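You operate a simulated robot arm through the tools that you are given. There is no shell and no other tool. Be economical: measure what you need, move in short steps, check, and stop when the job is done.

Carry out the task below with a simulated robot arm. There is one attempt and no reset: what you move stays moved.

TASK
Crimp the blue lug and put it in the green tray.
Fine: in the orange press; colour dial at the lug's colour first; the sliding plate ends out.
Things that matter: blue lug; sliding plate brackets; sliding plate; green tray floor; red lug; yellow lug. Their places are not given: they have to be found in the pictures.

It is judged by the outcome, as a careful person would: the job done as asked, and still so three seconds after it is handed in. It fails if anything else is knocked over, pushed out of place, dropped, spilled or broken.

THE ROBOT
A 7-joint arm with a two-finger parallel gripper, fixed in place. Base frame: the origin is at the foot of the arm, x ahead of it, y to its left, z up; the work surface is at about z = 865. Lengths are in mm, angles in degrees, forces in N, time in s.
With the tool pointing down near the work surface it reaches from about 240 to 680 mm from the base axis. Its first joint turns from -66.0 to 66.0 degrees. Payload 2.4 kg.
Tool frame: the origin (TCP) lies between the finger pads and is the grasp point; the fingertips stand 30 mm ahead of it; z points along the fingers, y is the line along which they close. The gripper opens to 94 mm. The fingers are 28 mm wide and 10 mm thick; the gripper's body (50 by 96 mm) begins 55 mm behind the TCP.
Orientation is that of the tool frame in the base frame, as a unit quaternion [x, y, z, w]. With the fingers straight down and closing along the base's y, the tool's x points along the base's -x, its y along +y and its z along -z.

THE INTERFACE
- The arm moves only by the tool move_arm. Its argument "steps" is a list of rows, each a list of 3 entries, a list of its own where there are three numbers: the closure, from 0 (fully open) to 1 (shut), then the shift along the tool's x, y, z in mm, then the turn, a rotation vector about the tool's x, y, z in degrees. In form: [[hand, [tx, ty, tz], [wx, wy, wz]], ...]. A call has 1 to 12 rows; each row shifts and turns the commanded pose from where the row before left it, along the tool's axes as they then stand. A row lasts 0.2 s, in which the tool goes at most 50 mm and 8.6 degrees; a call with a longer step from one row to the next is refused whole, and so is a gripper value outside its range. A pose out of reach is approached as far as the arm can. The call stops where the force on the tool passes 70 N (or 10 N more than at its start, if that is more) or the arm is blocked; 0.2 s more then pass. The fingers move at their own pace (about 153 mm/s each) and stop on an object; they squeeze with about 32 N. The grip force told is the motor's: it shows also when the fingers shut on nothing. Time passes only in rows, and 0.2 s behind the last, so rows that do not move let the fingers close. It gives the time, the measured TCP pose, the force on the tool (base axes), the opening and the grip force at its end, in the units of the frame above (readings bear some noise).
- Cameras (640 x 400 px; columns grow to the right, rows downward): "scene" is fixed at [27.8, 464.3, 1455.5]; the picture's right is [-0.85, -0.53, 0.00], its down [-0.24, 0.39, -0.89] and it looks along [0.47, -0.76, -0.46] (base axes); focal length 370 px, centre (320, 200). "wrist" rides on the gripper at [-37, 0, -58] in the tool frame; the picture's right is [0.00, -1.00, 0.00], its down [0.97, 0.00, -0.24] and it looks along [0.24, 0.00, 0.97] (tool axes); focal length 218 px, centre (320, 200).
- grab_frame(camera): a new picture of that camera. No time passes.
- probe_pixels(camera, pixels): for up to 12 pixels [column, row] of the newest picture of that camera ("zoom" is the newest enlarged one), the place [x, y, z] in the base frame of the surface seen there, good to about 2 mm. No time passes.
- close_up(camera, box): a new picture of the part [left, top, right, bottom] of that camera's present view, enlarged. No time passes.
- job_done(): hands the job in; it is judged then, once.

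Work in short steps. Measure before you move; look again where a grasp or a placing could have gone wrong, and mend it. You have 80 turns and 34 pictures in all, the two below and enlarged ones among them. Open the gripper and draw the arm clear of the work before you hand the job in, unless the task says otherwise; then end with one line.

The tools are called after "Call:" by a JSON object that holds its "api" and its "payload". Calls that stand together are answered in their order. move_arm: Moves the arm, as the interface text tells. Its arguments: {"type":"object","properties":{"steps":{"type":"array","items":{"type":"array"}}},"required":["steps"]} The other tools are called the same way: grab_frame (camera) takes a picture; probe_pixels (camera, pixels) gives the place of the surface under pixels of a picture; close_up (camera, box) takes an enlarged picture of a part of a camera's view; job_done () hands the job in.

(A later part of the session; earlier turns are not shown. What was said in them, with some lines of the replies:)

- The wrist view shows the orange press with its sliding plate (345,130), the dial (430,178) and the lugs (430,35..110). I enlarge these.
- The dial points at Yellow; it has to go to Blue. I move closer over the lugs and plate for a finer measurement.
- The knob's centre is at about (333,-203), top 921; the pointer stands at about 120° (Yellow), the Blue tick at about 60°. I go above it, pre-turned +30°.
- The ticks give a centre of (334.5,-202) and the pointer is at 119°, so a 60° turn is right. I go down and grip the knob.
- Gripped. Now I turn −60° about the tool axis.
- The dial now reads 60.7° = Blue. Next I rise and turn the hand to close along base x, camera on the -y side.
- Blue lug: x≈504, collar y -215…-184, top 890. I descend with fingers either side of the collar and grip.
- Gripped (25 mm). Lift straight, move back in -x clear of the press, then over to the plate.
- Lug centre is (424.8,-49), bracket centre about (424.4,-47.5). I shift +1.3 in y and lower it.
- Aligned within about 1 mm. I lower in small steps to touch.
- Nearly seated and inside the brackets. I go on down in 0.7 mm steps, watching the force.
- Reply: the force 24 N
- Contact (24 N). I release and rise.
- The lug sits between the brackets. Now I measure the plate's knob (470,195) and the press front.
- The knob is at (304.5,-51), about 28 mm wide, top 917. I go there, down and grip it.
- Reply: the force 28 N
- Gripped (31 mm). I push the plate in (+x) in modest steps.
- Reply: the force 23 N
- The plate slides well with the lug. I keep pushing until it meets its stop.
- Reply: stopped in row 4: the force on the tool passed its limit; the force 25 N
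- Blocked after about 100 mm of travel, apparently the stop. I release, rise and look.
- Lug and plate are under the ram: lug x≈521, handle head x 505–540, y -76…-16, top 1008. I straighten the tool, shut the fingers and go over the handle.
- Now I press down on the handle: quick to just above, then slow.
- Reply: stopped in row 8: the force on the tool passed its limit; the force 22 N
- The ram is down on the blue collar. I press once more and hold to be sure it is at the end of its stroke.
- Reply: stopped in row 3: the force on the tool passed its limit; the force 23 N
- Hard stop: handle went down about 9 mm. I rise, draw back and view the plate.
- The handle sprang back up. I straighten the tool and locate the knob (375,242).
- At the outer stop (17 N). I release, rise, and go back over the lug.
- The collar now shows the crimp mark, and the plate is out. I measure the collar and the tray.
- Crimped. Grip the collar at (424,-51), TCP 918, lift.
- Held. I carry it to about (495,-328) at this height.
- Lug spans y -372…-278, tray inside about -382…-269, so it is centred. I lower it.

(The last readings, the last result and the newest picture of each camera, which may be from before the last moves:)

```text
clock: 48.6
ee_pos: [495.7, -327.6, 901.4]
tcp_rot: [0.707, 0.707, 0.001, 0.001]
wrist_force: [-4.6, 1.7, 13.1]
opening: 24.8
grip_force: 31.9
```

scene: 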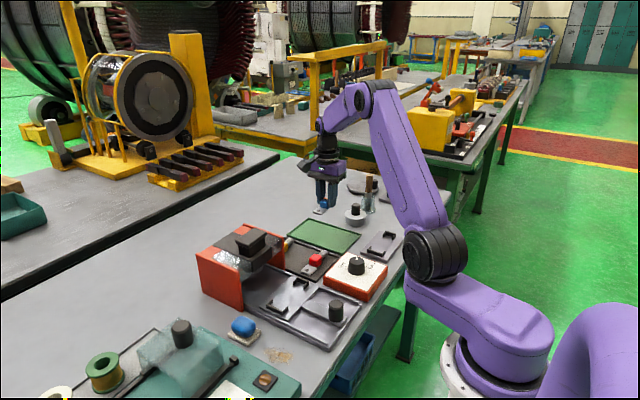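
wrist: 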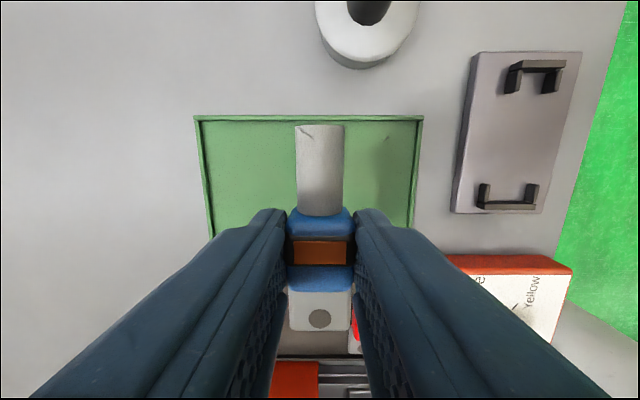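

Touching (13 N). I release, rise clear and check.

Call:
{"api": "move_arm", "payload": {"steps": [[0.6, [0, 0, 0], [0, 0, 0]], [0.45, [0, 0, 0], [0, 0, 0]], [0.45, [0, 0, -20], [0, 0, 0]], [0.45, [0, 0, -45], [0, 0, 0]], [0.45, [0, 0, -45], [0, 0, 0]], [0, [0, 0, -45], [0, 0, 0]], [0, [0, 0, -45], [0, 0, 0]], [0, [0, -40, -20], [0, 0, 0]], [0, [0, 0, 0], [0, 0, 0]]]}}

Call:
{"api": "grab_frame", "payload": {"camera": "wrist"}}

Call:
{"api": "close_up", "payload": {"camera": "scene", "box": [190, 190, 430, 340]}}

```text
clock: 50.6
ee_pos: [455.8, -328.4, 1121.4]
tcp_rot: [0.707, 0.707, 0.0, 0.0]
wrist_force: [0.0, 0.5, 0.6]
opening: 94.3
grip_force: 0.0
```

```text
3 pictures are left
```

wrist: 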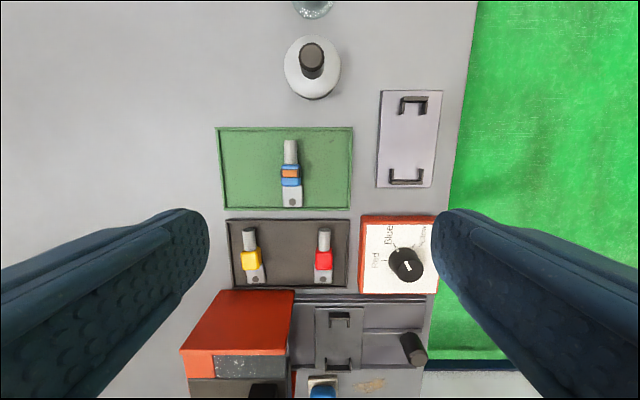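

```text
2.67 times, centred on (310, 265) of scene
```

zoom: 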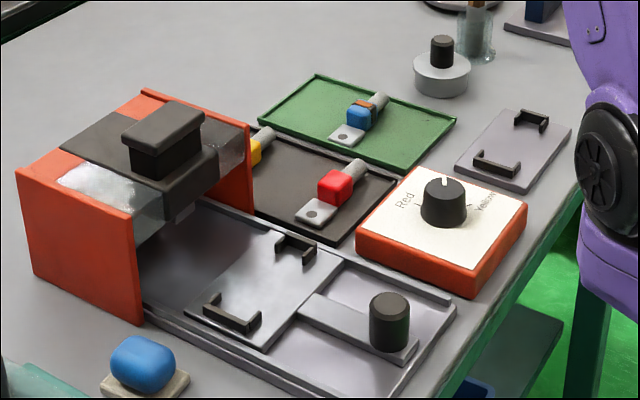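

Lug lies flat in the tray. I check the plate's end position once against the start (knob x≈304.5, plate edge ≈461).

Call:
{"api": "probe_pixels", "payload": {"camera": "zoom", "pixels": [[390, 306], [230, 305], [295, 240]]}}

```text
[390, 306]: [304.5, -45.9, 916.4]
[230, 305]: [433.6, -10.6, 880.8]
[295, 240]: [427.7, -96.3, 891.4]
```

The plate is fully out, as at the start.

Call:
{"api": "job_done", "payload": {}}

```text
The job is handed in.
```

The blue lug was crimped in the orange press with the dial set to Blue and now lies flat in the green tray; the sliding plate is fully out and the arm is clear.
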